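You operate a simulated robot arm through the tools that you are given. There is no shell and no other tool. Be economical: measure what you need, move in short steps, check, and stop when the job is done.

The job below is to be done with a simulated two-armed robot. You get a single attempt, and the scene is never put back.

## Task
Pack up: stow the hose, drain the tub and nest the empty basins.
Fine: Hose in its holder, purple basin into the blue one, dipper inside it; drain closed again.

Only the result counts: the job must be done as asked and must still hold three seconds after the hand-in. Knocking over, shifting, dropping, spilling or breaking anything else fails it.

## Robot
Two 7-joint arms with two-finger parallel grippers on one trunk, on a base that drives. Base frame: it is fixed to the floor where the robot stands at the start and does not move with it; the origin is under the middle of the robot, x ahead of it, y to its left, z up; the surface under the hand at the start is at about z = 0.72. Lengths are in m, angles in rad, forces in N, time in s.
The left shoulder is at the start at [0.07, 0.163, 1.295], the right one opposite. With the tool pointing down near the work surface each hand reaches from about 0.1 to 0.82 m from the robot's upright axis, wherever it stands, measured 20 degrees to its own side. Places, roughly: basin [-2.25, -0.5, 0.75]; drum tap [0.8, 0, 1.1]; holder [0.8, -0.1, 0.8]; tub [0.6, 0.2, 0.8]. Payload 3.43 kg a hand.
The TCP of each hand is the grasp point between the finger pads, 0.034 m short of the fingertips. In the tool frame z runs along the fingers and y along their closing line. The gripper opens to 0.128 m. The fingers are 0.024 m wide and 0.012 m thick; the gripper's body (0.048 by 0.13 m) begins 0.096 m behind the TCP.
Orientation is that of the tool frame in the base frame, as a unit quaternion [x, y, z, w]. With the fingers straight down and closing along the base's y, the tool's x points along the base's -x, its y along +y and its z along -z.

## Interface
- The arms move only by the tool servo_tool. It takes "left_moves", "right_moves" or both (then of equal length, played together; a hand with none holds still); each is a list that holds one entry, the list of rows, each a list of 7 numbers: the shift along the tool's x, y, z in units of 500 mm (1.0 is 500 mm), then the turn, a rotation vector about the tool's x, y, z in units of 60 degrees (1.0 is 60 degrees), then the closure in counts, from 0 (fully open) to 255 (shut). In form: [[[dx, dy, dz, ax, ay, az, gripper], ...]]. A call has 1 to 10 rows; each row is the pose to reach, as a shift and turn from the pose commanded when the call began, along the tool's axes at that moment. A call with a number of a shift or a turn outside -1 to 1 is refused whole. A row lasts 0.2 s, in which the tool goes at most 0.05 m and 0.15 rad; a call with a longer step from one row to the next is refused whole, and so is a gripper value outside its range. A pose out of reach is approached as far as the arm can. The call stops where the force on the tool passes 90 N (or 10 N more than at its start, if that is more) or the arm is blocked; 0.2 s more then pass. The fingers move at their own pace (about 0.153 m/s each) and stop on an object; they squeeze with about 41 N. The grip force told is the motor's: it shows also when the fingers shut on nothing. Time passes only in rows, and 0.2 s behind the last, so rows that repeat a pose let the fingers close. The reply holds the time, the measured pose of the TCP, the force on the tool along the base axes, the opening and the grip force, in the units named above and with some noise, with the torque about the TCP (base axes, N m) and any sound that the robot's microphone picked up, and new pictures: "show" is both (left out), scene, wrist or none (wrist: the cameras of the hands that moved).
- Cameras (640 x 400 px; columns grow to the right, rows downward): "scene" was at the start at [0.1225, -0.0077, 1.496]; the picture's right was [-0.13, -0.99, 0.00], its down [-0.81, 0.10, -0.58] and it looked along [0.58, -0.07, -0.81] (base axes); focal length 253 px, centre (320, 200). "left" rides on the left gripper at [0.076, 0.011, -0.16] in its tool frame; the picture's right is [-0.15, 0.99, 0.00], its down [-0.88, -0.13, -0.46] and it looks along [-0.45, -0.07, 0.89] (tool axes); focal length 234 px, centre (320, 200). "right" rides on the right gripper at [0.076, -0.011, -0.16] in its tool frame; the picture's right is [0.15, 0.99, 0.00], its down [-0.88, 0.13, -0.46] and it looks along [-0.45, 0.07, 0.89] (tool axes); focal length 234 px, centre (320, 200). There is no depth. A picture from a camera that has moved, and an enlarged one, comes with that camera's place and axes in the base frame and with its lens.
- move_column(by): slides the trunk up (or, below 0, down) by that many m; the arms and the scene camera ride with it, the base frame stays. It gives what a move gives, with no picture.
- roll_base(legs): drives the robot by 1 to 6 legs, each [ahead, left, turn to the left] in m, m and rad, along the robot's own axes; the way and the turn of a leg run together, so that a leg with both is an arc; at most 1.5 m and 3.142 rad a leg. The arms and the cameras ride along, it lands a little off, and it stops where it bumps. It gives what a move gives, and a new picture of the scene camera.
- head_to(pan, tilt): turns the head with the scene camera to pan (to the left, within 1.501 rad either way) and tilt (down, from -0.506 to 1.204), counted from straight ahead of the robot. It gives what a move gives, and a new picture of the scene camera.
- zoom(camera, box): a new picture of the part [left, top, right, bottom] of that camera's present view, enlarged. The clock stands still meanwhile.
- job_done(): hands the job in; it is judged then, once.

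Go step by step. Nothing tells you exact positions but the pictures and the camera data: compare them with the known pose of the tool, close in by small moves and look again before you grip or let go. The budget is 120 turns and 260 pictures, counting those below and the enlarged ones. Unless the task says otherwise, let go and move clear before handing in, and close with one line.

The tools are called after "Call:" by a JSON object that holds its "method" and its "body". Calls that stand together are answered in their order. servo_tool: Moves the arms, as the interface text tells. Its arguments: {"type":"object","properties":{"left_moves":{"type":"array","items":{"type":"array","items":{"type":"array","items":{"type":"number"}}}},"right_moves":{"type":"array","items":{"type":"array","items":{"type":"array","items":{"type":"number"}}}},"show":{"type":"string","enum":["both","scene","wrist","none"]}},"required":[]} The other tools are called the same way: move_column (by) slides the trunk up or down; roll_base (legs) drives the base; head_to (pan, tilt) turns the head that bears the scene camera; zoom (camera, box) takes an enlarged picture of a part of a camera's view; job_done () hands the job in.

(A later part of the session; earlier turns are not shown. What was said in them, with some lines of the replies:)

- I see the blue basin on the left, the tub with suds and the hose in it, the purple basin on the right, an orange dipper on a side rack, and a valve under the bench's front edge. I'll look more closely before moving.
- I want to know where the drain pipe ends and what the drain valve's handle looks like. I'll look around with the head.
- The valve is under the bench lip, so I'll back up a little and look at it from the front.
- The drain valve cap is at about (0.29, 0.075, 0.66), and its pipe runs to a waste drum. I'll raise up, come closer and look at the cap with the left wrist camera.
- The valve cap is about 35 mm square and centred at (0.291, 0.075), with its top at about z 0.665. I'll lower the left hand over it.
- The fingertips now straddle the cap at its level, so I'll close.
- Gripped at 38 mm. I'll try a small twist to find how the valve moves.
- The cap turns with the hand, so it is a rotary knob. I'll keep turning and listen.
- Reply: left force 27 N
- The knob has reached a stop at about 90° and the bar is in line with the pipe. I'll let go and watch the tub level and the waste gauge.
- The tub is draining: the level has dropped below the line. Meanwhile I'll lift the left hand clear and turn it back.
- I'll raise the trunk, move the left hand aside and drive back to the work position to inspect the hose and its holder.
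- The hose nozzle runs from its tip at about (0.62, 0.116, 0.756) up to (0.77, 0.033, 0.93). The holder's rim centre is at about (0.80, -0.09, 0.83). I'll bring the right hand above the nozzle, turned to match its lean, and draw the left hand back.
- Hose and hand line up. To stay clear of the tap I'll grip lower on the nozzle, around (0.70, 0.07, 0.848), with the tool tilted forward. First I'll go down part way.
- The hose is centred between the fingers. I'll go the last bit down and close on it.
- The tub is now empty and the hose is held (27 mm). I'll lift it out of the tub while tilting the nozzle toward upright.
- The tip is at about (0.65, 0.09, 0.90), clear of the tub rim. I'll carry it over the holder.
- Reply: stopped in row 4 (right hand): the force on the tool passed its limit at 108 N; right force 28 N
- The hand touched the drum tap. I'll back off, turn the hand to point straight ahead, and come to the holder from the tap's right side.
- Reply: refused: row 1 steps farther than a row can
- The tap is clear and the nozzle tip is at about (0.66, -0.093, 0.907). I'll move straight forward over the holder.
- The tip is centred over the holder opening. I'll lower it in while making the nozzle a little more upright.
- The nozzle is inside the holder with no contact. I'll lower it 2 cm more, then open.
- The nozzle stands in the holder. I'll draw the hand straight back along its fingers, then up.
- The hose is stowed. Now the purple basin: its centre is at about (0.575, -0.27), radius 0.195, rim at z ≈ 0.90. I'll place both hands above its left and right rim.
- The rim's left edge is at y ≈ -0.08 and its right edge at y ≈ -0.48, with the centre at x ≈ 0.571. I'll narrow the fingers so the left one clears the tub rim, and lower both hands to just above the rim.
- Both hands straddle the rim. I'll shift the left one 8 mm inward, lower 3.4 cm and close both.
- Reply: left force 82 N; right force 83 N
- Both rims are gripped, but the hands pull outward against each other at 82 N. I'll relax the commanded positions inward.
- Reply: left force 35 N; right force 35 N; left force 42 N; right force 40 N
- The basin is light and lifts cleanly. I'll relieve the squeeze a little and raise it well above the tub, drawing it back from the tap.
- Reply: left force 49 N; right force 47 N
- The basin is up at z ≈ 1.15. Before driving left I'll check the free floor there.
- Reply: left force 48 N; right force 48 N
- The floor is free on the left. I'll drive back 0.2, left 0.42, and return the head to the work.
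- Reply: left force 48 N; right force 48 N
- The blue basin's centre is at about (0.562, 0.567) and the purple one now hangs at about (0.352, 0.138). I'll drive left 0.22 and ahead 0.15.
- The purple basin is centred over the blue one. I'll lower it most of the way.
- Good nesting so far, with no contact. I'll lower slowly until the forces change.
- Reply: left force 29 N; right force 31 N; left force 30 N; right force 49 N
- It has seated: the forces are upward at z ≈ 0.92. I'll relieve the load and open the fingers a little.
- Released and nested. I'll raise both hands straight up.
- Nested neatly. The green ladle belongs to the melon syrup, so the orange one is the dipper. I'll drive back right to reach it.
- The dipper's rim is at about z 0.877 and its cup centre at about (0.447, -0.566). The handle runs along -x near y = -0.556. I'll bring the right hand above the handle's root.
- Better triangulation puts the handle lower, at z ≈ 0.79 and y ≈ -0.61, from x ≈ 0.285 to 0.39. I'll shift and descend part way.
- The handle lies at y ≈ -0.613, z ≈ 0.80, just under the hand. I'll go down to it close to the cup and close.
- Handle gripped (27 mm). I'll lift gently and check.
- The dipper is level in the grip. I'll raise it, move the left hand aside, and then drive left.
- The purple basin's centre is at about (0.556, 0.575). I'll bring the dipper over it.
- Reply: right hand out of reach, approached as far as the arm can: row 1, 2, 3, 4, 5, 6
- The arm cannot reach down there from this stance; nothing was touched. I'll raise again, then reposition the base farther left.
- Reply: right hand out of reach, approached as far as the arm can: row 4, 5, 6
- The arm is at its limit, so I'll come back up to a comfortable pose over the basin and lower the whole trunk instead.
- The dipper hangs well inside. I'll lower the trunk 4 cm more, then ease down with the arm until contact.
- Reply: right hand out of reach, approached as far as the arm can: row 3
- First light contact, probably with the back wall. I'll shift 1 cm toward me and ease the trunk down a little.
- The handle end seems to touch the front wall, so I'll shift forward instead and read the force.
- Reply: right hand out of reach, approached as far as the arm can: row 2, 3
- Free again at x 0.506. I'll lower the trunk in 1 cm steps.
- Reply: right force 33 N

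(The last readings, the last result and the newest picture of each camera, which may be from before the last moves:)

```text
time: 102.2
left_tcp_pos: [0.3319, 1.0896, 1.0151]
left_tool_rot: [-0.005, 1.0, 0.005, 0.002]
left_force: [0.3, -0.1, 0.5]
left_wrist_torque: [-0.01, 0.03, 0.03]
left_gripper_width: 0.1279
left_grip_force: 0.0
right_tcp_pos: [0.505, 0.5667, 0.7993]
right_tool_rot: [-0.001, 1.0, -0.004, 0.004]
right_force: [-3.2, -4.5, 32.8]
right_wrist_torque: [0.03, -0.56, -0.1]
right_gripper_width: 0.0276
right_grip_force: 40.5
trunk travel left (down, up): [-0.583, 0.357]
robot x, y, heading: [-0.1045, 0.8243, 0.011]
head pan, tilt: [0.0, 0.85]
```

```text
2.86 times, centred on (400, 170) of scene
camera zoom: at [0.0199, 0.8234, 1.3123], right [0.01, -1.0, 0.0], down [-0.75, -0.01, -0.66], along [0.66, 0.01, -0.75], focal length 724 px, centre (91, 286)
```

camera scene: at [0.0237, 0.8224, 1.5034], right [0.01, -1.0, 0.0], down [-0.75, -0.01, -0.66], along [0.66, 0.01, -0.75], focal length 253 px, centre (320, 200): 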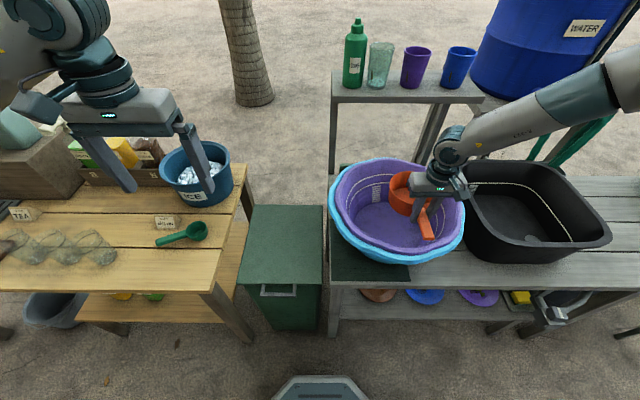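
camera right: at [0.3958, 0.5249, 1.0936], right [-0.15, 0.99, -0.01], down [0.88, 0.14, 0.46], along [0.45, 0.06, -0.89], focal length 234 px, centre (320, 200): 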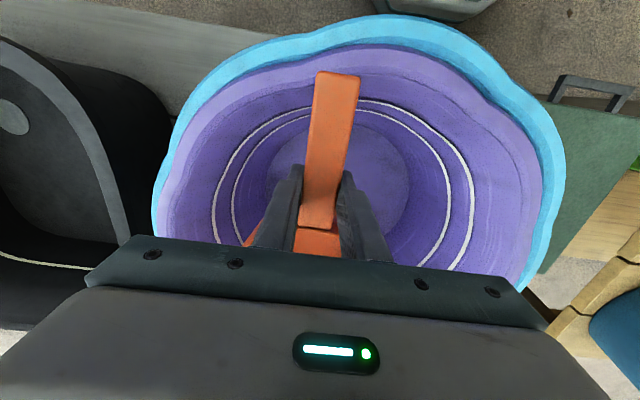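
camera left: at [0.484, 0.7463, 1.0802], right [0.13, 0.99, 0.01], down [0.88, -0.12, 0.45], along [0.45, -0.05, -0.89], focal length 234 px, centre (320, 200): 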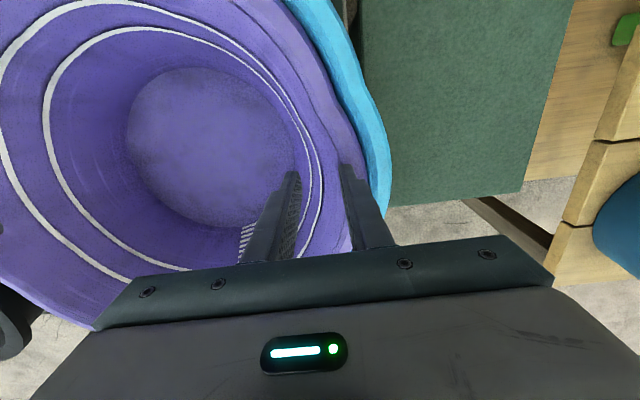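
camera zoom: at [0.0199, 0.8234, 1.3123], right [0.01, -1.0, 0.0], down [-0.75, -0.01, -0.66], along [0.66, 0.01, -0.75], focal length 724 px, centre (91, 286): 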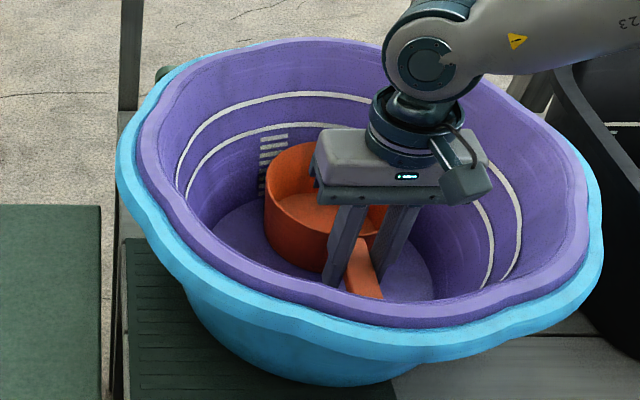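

It rests on the floor of the purple basin. I'll relieve the pressure, open and lift straight out.

Call:
{"method": "move_column", "body": {"by": 0.004}}

Call:
{"method": "servo_tool", "body": {"right_moves": [[[0, 0, 0, 0, 0, 0, 160], [0, 0, 0, 0, 0, 0, 140], [0, 0, 0, 0, 0, 0, 140]]], "show": "none"}}

Call:
{"method": "move_column", "body": {"by": 0.25}}

Call:
{"method": "zoom", "body": {"camera": "scene", "box": [280, 120, 480, 280]}}

Call:
{"method": "zoom", "body": {"camera": "right", "box": [0, 0, 640, 400]}}

```text
time: 102.7
left_tcp_pos: [0.3319, 1.0897, 1.0171]
left_tool_rot: [-0.005, 1.0, 0.005, 0.001]
left_force: [-0.2, -0.1, -0.2]
left_wrist_torque: [-0.03, 0.04, -0.01]
left_gripper_width: 0.1284
left_grip_force: 0.1
right_tcp_pos: [0.5051, 0.5672, 0.8001]
right_tool_rot: [0.0, 1.0, -0.005, 0.003]
right_force: [2.1, -0.8, 15.6]
right_wrist_torque: [0.22, -0.74, -0.01]
right_gripper_width: 0.0271
right_grip_force: 41.2
trunk travel left (down, up): [-0.587, 0.353]
robot x, y, heading: [-0.105, 0.8205, 0.006]
head pan, tilt: [0.0, 0.85]
```

```text
time: 103.5
left_tcp_pos: [0.3342, 1.0885, 1.0168]
left_tool_rot: [-0.006, 1.0, 0.005, 0.0]
left_force: [0.7, -0.2, 0.2]
left_wrist_torque: [-0.01, -0.01, -0.02]
left_gripper_width: 0.1279
left_grip_force: 0.2
right_tcp_pos: [0.506, 0.567, 0.7984]
right_tool_rot: [-0.001, 1.0, -0.004, 0.001]
right_force: [0.7, -0.5, 0.5]
right_wrist_torque: [0.03, 0.0, -0.01]
right_gripper_width: 0.0578
right_grip_force: 0.1
trunk travel left (down, up): [-0.587, 0.353]
robot x, y, heading: [-0.1051, 0.8206, 0.008]
head pan, tilt: [0.0, 0.85]
```

```text
time: 106.1
left_tcp_pos: [0.3344, 1.0899, 1.2672]
left_tool_rot: [-0.005, 1.0, 0.006, 0.0]
left_force: [1.0, -0.1, 0.1]
left_wrist_torque: [-0.01, -0.04, 0.01]
left_gripper_width: 0.128
left_grip_force: 0.0
right_tcp_pos: [0.5055, 0.5662, 1.0499]
right_tool_rot: [-0.001, 1.0, -0.004, 0.002]
right_force: [0.4, 0.3, -0.1]
right_wrist_torque: [0.0, -0.02, -0.02]
right_gripper_width: 0.0576
right_grip_force: 0.0
trunk travel left (down, up): [-0.837, 0.103]
robot x, y, heading: [-0.1008, 0.8199, 0.009]
head pan, tilt: [0.0, 0.85]
```

```text
2.50 times, centred on (380, 200) of scene
camera zoom: at [0.0236, 0.8228, 1.5654], right [0.01, -1.0, 0.0], down [-0.75, -0.01, -0.66], along [0.66, 0.01, -0.75], focal length 633 px, centre (170, 200)
```

zoom: 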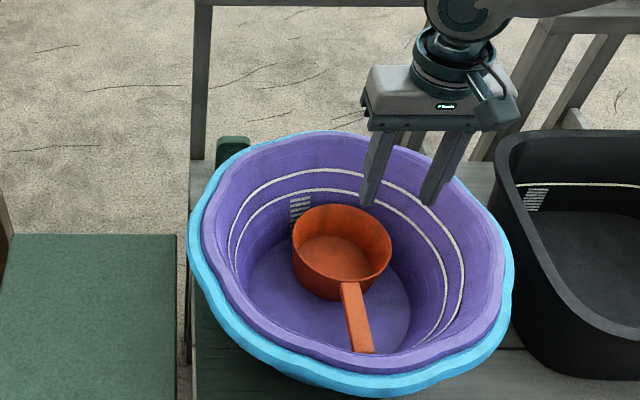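

```text
1.00 times, centred on (320, 200) of right (not enlarged: the box is as wide or as high as the picture)
camera zoom: at [0.4295, 0.5568, 1.2087], right [-0.15, 0.99, -0.01], down [0.88, 0.14, 0.46], along [0.45, 0.06, -0.89], focal length 234 px, centre (320, 200)
```

zoom: 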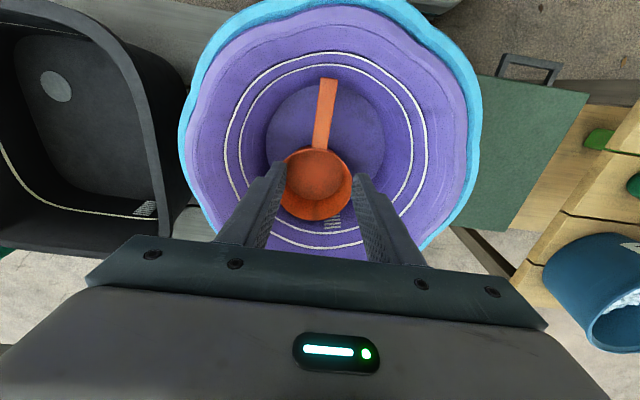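

The dipper is inside. The last job is to close the drain, so I'll drive back and right to the valve stance used before.

Call:
{"method": "roll_base", "body": {"legs": [[-0.2, 0, 0], [0, -0.82, 0]]}}

```text
time: 111.7
left_tcp_pos: [0.1449, 0.2606, 1.2673]
left_tool_rot: [-0.001, 1.0, 0.005, 0.0]
left_force: [-0.8, 0.4, 0.0]
left_wrist_torque: [-0.03, 0.0, 0.0]
left_gripper_width: 0.1281
left_grip_force: 0.1
right_tcp_pos: [0.312, -0.2633, 1.0497]
right_tool_rot: [0.003, 1.0, -0.006, 0.001]
right_force: [0.4, -0.2, -0.6]
right_wrist_torque: [-0.01, -0.02, -0.02]
right_gripper_width: 0.0576
right_grip_force: 0.0
trunk travel left (down, up): [-0.837, 0.103]
robot x, y, heading: [-0.2953, -0.0019, 0.0]
head pan, tilt: [0.0, 0.85]
camera scene: at [-0.1685, -0.0035, 1.5654], right [0.0, -1.0, 0.0], down [-0.75, 0.0, -0.66], along [0.66, 0.0, -0.75], focal length 253 px, centre (320, 200)
```

scene: 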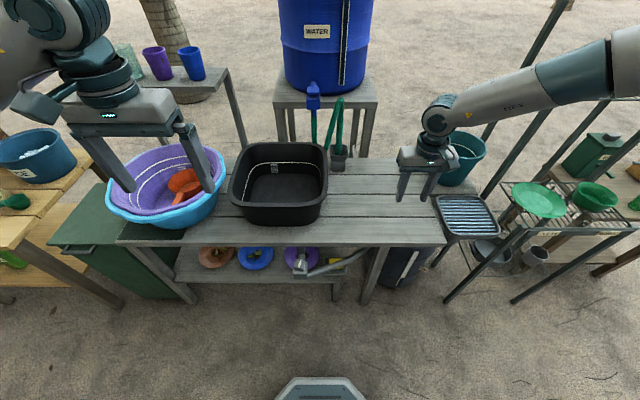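

Call:
{"method": "servo_tool", "body": {"left_moves": [[[-0.029, -0.037, 0.042, 0, 0, -0.1, 60], [-0.058, -0.075, 0.084, 0, 0, -0.2, 60], [-0.086, -0.112, 0.126, 0, 0, -0.3, 60], [-0.115, -0.15, 0.168, 0, 0, -0.4, 60], [-0.144, -0.187, 0.21, 0, 0, -0.5, 60], [-0.173, -0.224, 0.252, 0, 0, -0.6, 60], [-0.202, -0.262, 0.294, 0, 0, -0.7, 60], [-0.23, -0.3, 0.336, 0, 0, -0.8, 60], [-0.26, -0.337, 0.378, 0, 0, -0.9, 60], [-0.288, -0.374, 0.42, 0, 0, -1.0, 60]]], "right_moves": [[[0.02, 0, -0.02, 0, 0, 0, 0], [0.04, 0, -0.04, 0, 0, 0, 0], [0.06, 0, -0.06, 0, 0, 0, 0], [0.08, 0, -0.08, 0, 0, 0, 0], [0.1, 0, -0.1, 0, 0, 0, 0], [0.12, 0, -0.12, 0, 0, 0, 0], [0.14, 0, -0.14, 0, 0, 0, 0], [0.16, 0, -0.16, 0, 0, 0, 0], [0.18, 0, -0.18, 0, 0, 0, 0], [0.2, 0, -0.2, 0, 0, 0, 0]]], "show": "none"}}

Call:
{"method": "servo_tool", "body": {"left_moves": [[[0, 0, 0, 0, 0, -0.13, 60], [0, 0, 0, 0, 0, -0.26, 60], [0, 0, 0, 0, 0, -0.39, 60], [0, 0, 0, 0, 0, -0.493, 60]]], "show": "none"}}

Call:
{"method": "move_column", "body": {"by": -0.21}}

Call:
{"method": "zoom", "body": {"camera": "left", "box": [0, 0, 640, 400]}}

```text
time: 113.9
left_tcp_pos: [0.2895, 0.0727, 1.0547]
left_tool_rot: [-0.501, 0.865, 0.006, 0.003]
left_force: [0.5, 0.2, 0.2]
left_wrist_torque: [-0.01, 0.01, -0.01]
left_gripper_width: 0.0978
left_grip_force: 0.0
right_tcp_pos: [0.2115, -0.2629, 1.147]
right_tool_rot: [0.003, 1.0, -0.004, 0.001]
right_force: [0.6, -0.4, -0.5]
right_wrist_torque: [-0.01, 0.01, -0.01]
right_gripper_width: 0.1279
right_grip_force: 0.1
trunk travel left (down, up): [-0.837, 0.103]
robot x, y, heading: [-0.299, -0.0075, 0.0]
head pan, tilt: [0.0, 0.85]
```

```text
time: 114.9
left_tcp_pos: [0.2896, 0.0761, 1.0548]
left_tool_rot: [-0.706, 0.708, 0.004, 0.003]
left_force: [-0.1, 0.0, -1.2]
left_wrist_torque: [0.0, -0.01, 0.0]
left_gripper_width: 0.0977
left_grip_force: 0.1
right_tcp_pos: [0.2102, -0.2628, 1.1488]
right_tool_rot: [0.003, 1.0, -0.004, 0.001]
right_force: [0.7, -0.4, 0.2]
right_wrist_torque: [-0.02, -0.02, 0.0]
right_gripper_width: 0.1281
right_grip_force: 0.1
trunk travel left (down, up): [-0.837, 0.103]
robot x, y, heading: [-0.295, -0.0057, 0.001]
head pan, tilt: [0.0, 0.85]
```

```text
time: 117.1
left_tcp_pos: [0.2888, 0.0768, 0.846]
left_tool_rot: [-0.705, 0.709, 0.004, 0.003]
left_force: [-0.1, 0.5, 0.4]
left_wrist_torque: [-0.02, 0.04, -0.02]
left_gripper_width: 0.0981
left_grip_force: 0.2
right_tcp_pos: [0.211, -0.2608, 0.9383]
right_tool_rot: [0.003, 1.0, -0.005, 0.001]
right_force: [-0.8, -0.3, -0.6]
right_wrist_torque: [-0.02, -0.06, 0.03]
right_gripper_width: 0.1281
right_grip_force: 0.1
trunk travel left (down, up): [-0.627, 0.313]
robot x, y, heading: [-0.2969, -0.0078, 0.003]
head pan, tilt: [0.0, 0.85]
```

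```text
1.00 times, centred on (320, 200) of left (not enlarged: the box is as wide or as high as the picture)
camera zoom: at [0.2778, -0.0014, 1.0055], right [-0.99, 0.15, 0.0], down [0.13, 0.88, 0.46], along [0.07, 0.46, -0.89], focal length 234 px, centre (320, 200)
```

zoom: 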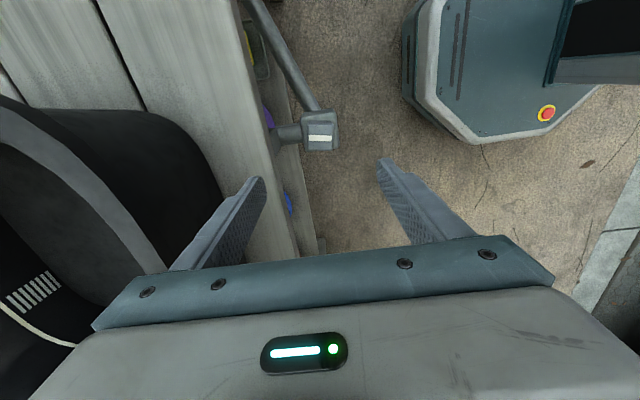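

The valve bar is in line with the pipe (open). I'll lower over it with a narrower opening and grip.

Call:
{"method": "servo_tool", "body": {"left_moves": [[[0.008, 0, 0.03, 0, 0, 0, 110], [0.008, 0, 0.1, 0, 0, 0, 110], [0.008, 0, 0.18, 0, 0, 0, 110], [0.008, 0, 0.25, 0, 0, 0, 110], [0.008, 0, 0.306, 0, 0, 0, 110]]], "show": "both"}}

Call:
{"method": "zoom", "body": {"camera": "scene", "box": [240, 220, 380, 320]}}

```text
time: 118.3
left_tcp_pos: [0.289, 0.0726, 0.6935]
left_tool_rot: [-0.705, 0.709, 0.003, 0.004]
left_force: [-0.3, 0.2, 0.7]
left_wrist_torque: [0.01, -0.03, -0.04]
left_gripper_width: 0.0726
left_grip_force: 0.0
right_tcp_pos: [0.2117, -0.262, 0.9381]
right_tool_rot: [0.003, 1.0, -0.004, 0.002]
right_force: [0.1, -0.1, 0.5]
right_wrist_torque: [-0.01, 0.0, -0.02]
right_gripper_width: 0.1279
right_grip_force: 0.0
trunk travel left (down, up): [-0.627, 0.313]
robot x, y, heading: [-0.2964, -0.0067, 0.005]
head pan, tilt: [0.0, 0.85]
camera scene: at [-0.1682, -0.0043, 1.3554], right [0.0, -1.0, 0.0], down [-0.75, 0.0, -0.66], along [0.66, 0.0, -0.75], focal length 253 px, centre (320, 200)
camera left: at [0.278, -0.0038, 0.8522], right [-0.99, 0.15, 0.0], down [0.14, 0.88, 0.46], along [0.07, 0.46, -0.89], focal length 234 px, centre (320, 200)
```

scene: 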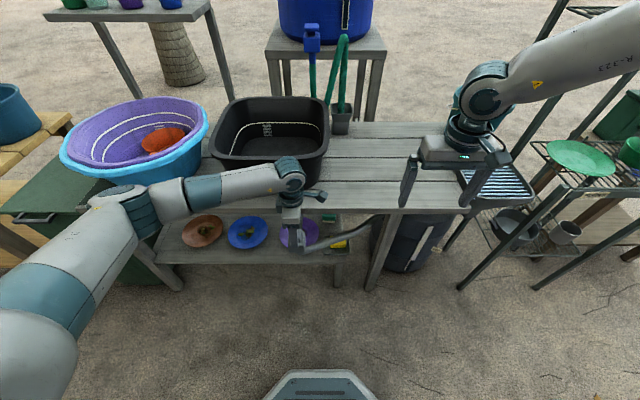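
left: 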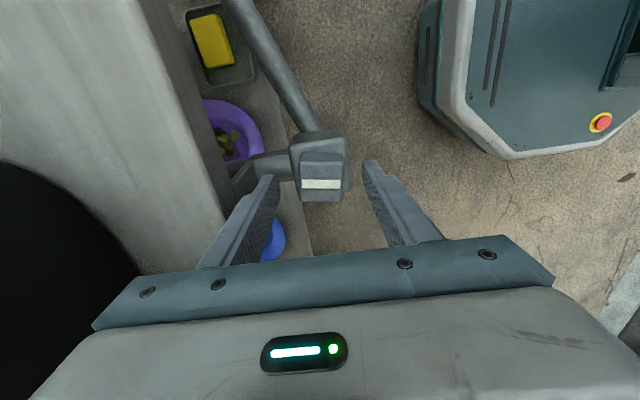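

```text
4.00 times, centred on (310, 270) of scene
camera zoom: at [-0.1682, -0.0043, 1.3554], right [0.0, -1.0, 0.0], down [-0.75, 0.0, -0.66], along [0.66, 0.0, -0.75], focal length 1013 px, centre (360, -80)
```

zoom: 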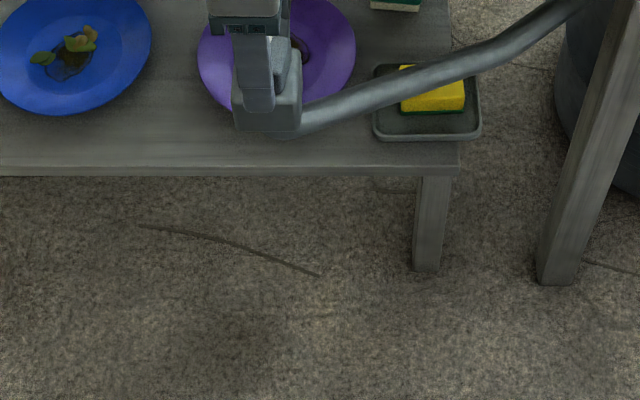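

Aligned as before. I'll close on the cap and turn it back by 90°.

Call:
{"method": "servo_tool", "body": {"left_moves": [[[0, 0, 0, 0, 0, 0, 255], [0, 0, 0, 0, 0, 0, 255], [0, 0, 0, 0, 0, 0, 255]]], "show": "none"}}

Call:
{"method": "servo_tool", "body": {"left_moves": [[[0, 0, 0, 0, 0, 0.1, 255], [0, 0, 0, 0, 0, 0.2, 255], [0, 0, 0, 0, 0, 0.3, 255], [0, 0, 0, 0, 0, 0.4, 255], [0, 0, 0, 0, 0, 0.5, 255], [0, 0, 0, 0, 0, 0.6, 255], [0, 0, 0, 0, 0, 0.7, 255], [0, 0, 0, 0, 0, 0.8, 255]]], "show": "wrist"}}

```text
time: 119.1
left_tcp_pos: [0.2888, 0.0736, 0.6941]
left_tool_rot: [-0.704, 0.71, 0.003, 0.004]
left_force: [-5.0, -2.1, -4.1]
left_wrist_torque: [0.07, -0.47, -0.72]
left_gripper_width: 0.0419
left_grip_force: 45.0
right_tcp_pos: [0.2101, -0.2636, 0.9379]
right_tool_rot: [0.002, 1.0, -0.003, 0.001]
right_force: [0.5, 0.4, -0.1]
right_wrist_torque: [-0.01, -0.01, 0.01]
right_gripper_width: 0.128
right_grip_force: 0.1
trunk travel left (down, up): [-0.627, 0.313]
robot x, y, heading: [-0.2984, -0.0052, 0.0]
head pan, tilt: [0.0, 0.85]
```

```text
time: 120.9
left_tcp_pos: [0.2887, 0.0726, 0.6931]
left_tool_rot: [-0.355, 0.935, 0.004, 0.001]
left_force: [-9.3, -3.7, -6.5]
left_wrist_torque: [0.23, -1.04, -0.02]
left_gripper_width: 0.0379
left_grip_force: 44.8
right_tcp_pos: [0.2101, -0.2631, 0.9386]
right_tool_rot: [0.002, 1.0, -0.005, 0.002]
right_force: [-0.1, -0.6, 0.1]
right_wrist_torque: [0.0, -0.01, 0.0]
right_gripper_width: 0.1282
right_grip_force: 0.0
trunk travel left (down, up): [-0.627, 0.313]
robot x, y, heading: [-0.2966, -0.004, 0.002]
head pan, tilt: [0.0, 0.85]
camera left: at [0.2249, 0.0297, 0.853], right [-0.55, 0.84, 0.01], down [0.75, 0.48, 0.46], along [0.38, 0.26, -0.89], focal length 234 px, centre (320, 200)
```

left: 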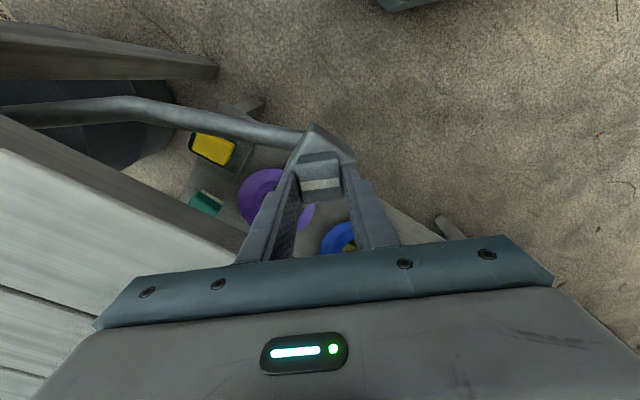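

Call:
{"method": "servo_tool", "body": {"left_moves": [[[0, 0, 0, 0, 0, 0.12, 255], [0, 0, 0, 0, 0, 0.24, 255], [0, 0, 0, 0, 0, 0.36, 255], [0, 0, 0, 0, 0, 0.48, 255], [0, 0, 0, 0, 0, 0.6, 255], [0, 0, 0, 0, 0, 0.7, 255], [0, 0, 0, 0, 0, 0.75, 255]]], "show": "wrist"}}

Call:
{"method": "zoom", "body": {"camera": "left", "box": [270, 110, 370, 210]}}

```text
time: 122.5
left_tcp_pos: [0.2894, 0.0725, 0.694]
left_tool_rot: [0.029, 1.0, 0.004, 0.0]
left_force: [-6.9, -6.5, -1.2]
left_wrist_torque: [-0.66, 0.29, 1.75]
left_gripper_width: 0.0384
left_grip_force: 44.9
right_tcp_pos: [0.2105, -0.2635, 0.9379]
right_tool_rot: [0.003, 1.0, -0.005, 0.001]
right_force: [0.0, 0.2, 0.2]
right_wrist_torque: [0.0, 0.01, 0.03]
right_gripper_width: 0.128
right_grip_force: 0.1
trunk travel left (down, up): [-0.627, 0.313]
robot x, y, heading: [-0.3023, -0.0068, 0.001]
head pan, tilt: [0.0, 0.85]
camera left: at [0.2145, 0.087, 0.8536], right [0.2, 0.98, 0.01], down [0.87, -0.18, 0.45], along [0.45, -0.08, -0.89], focal length 234 px, centre (320, 200)
```

left: 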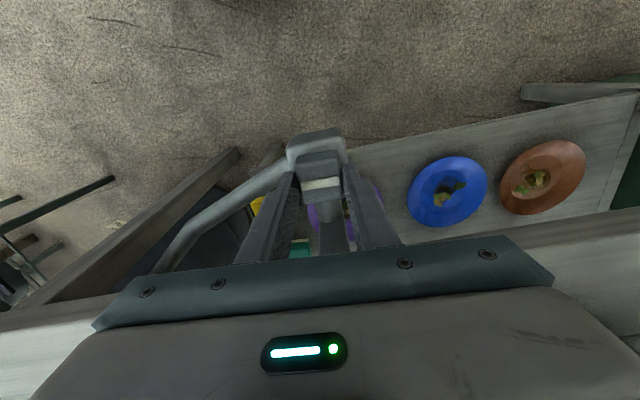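

```text
4.00 times, centred on (320, 160) of left
camera zoom: at [0.2145, 0.087, 0.8536], right [0.2, 0.98, 0.01], down [0.87, -0.18, 0.45], along [0.45, -0.08, -0.89], focal length 937 px, centre (320, 360)
```

zoom: 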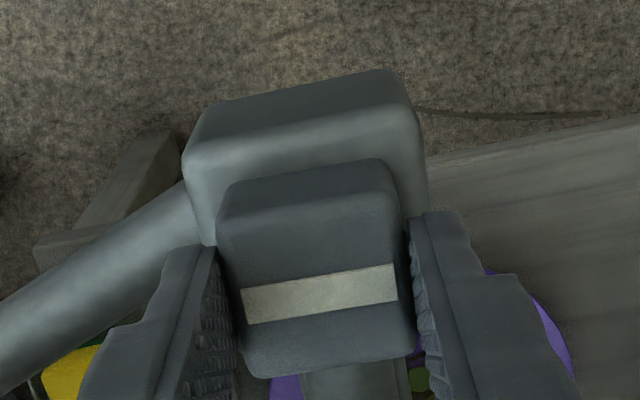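

The knob is back against its closed stop, square with the valve body. I'll let go and rise clear.

Call:
{"method": "servo_tool", "body": {"left_moves": [[[0, 0, 0, 0, 0, 0, 150], [0, 0, 0, 0, 0, 0, 90], [0, 0, -0.06, 0, 0, 0, 60], [0, 0, -0.15, 0, 0, 0, 60], [0, 0, -0.24, 0, 0, 0, 0], [0.02, 0, -0.33, 0, 0, 0, 0], [0.04, 0, -0.42, 0, 0, 0, 0], [0.06, 0, -0.51, 0, 0, 0, 0]]], "show": "both"}}

Call:
{"method": "zoom", "body": {"camera": "left", "box": [270, 90, 370, 190]}}

Call:
{"method": "zoom", "body": {"camera": "scene", "box": [50, 60, 370, 300]}}

```text
time: 124.3
left_tcp_pos: [0.2578, 0.0736, 0.9482]
left_tool_rot: [0.029, 1.0, 0.005, 0.0]
left_force: [-0.9, -0.7, -0.6]
left_wrist_torque: [0.0, -0.02, 0.0]
left_gripper_width: 0.1278
left_grip_force: 0.1
right_tcp_pos: [0.2106, -0.2621, 0.9388]
right_tool_rot: [0.003, 1.0, -0.004, 0.002]
right_force: [0.1, 0.4, 0.1]
right_wrist_torque: [0.01, -0.04, -0.04]
right_gripper_width: 0.1281
right_grip_force: 0.1
trunk travel left (down, up): [-0.627, 0.313]
robot x, y, heading: [-0.2945, -0.0079, -0.0]
head pan, tilt: [0.0, 0.85]
camera scene: at [-0.1695, -0.0045, 1.3555], right [0.0, -1.0, 0.0], down [-0.75, 0.0, -0.66], along [0.66, 0.0, -0.75], focal length 253 px, centre (320, 200)
camera left: at [0.1828, 0.0885, 1.1082], right [0.2, 0.98, 0.01], down [0.87, -0.19, 0.45], along [0.45, -0.08, -0.89], focal length 234 px, centre (320, 200)
```

scene: 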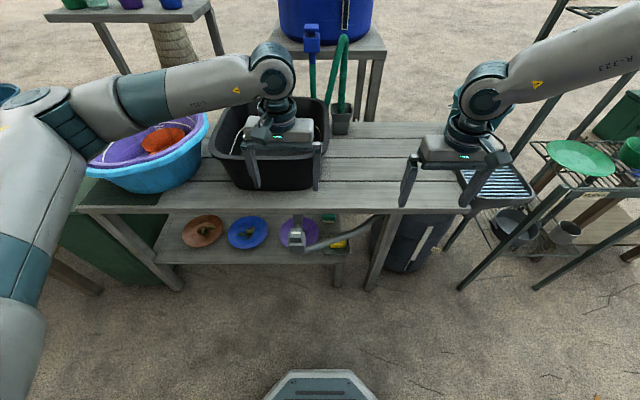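
left: 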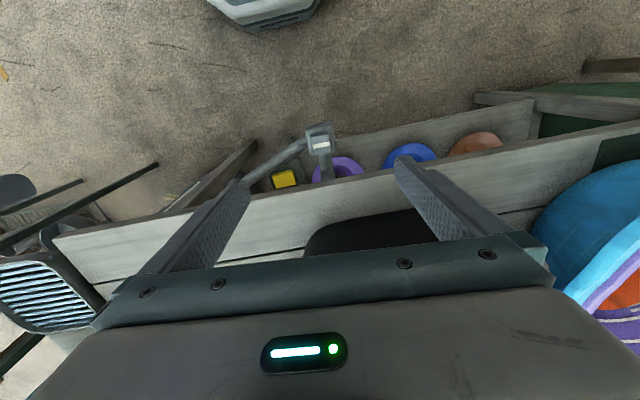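

```text
4.00 times, centred on (320, 140) of left
camera zoom: at [0.1828, 0.0885, 1.1082], right [0.2, 0.98, 0.01], down [0.87, -0.19, 0.45], along [0.45, -0.08, -0.89], focal length 937 px, centre (320, 440)
```

zoom: 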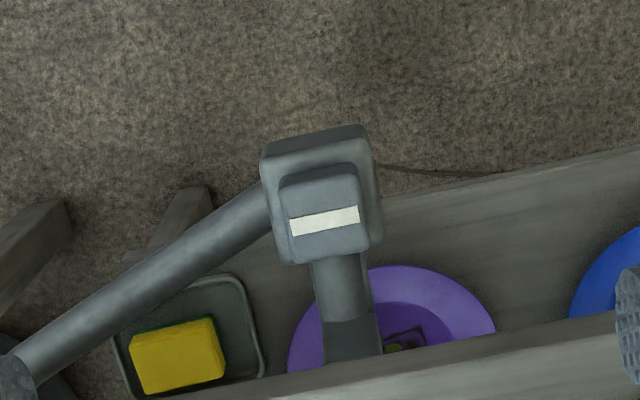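

```text
1.67 times, centred on (210, 180) of scene
camera zoom: at [-0.1695, -0.0045, 1.3555], right [0.0, -1.0, 0.0], down [-0.75, 0.0, -0.66], along [0.66, 0.0, -0.75], focal length 422 px, centre (503, 233)
```

zoom: 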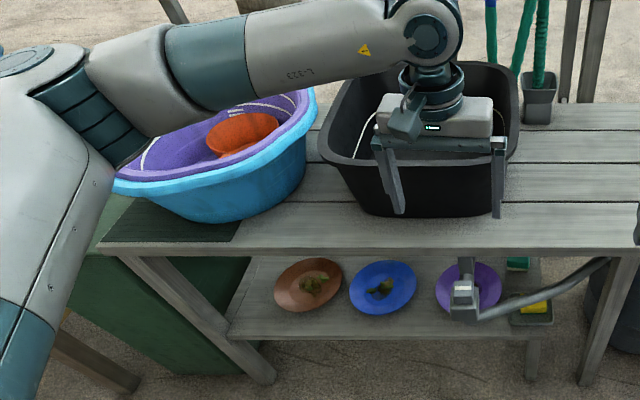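

The drain is closed. I'll back away a little for one last check of the whole scene.

Call:
{"method": "roll_base", "body": {"legs": [[-0.2, 0, 0]]}}

Call:
{"method": "zoom", "body": {"camera": "scene", "box": [100, 30, 420, 230]}}

```text
time: 125.9
left_tcp_pos: [0.0604, 0.0745, 0.9474]
left_tool_rot: [0.027, 1.0, 0.005, -0.001]
left_force: [0.6, -0.3, -0.5]
left_wrist_torque: [-0.02, -0.01, 0.03]
left_gripper_width: 0.1281
left_grip_force: 0.1
right_tcp_pos: [0.0151, -0.261, 0.9377]
right_tool_rot: [0.001, 1.0, -0.005, 0.002]
right_force: [-0.3, -0.6, 1.1]
right_wrist_torque: [-0.02, 0.02, 0.01]
right_gripper_width: 0.128
right_grip_force: 0.1
trunk travel left (down, up): [-0.627, 0.313]
robot x, y, heading: [-0.4964, -0.0033, 0.005]
head pan, tilt: [0.0, 0.85]
camera scene: at [-0.3664, -0.0044, 1.3554], right [0.0, -1.0, 0.0], down [-0.75, 0.0, -0.66], along [0.66, 0.0, -0.75], focal length 253 px, centre (320, 200)
```

scene: 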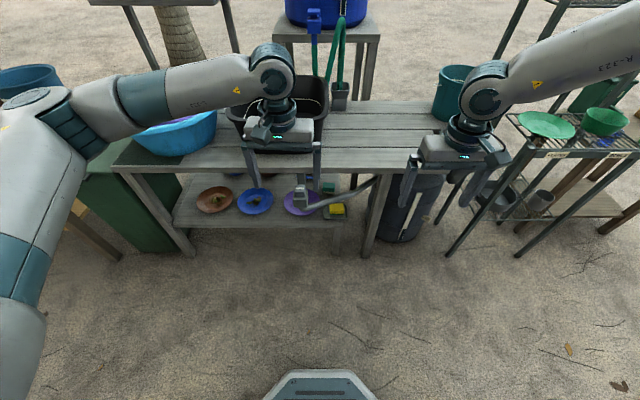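

```text
2.00 times, centred on (260, 130) of scene
camera zoom: at [-0.3664, -0.0044, 1.3554], right [0.0, -1.0, 0.0], down [-0.75, 0.0, -0.66], along [0.66, 0.0, -0.75], focal length 507 px, centre (440, 340)
```

zoom: 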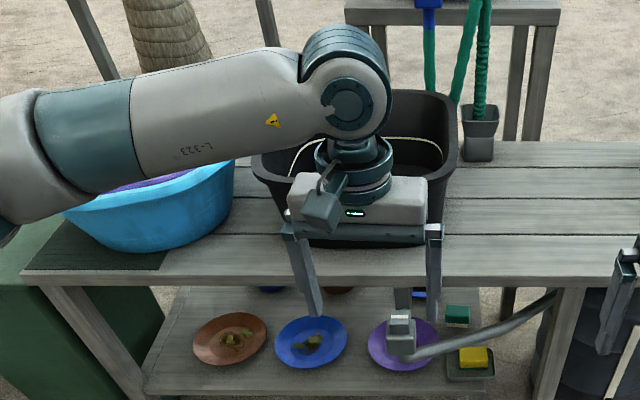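

The hose stands in its holder, the basins are nested with the dipper inside, the tub is empty and the valve is closed. I'm handing in.

Call:
{"method": "job_done", "body": {}}

```text
The job is handed in.
```

The job is handed in: the tub is drained with the valve closed again, the hose is in its holder, and the purple basin is nested in the blue one with the orange dipper inside. The hand bumped the drum tap once while I was moving the hose; its position looked unchanged afterwards.
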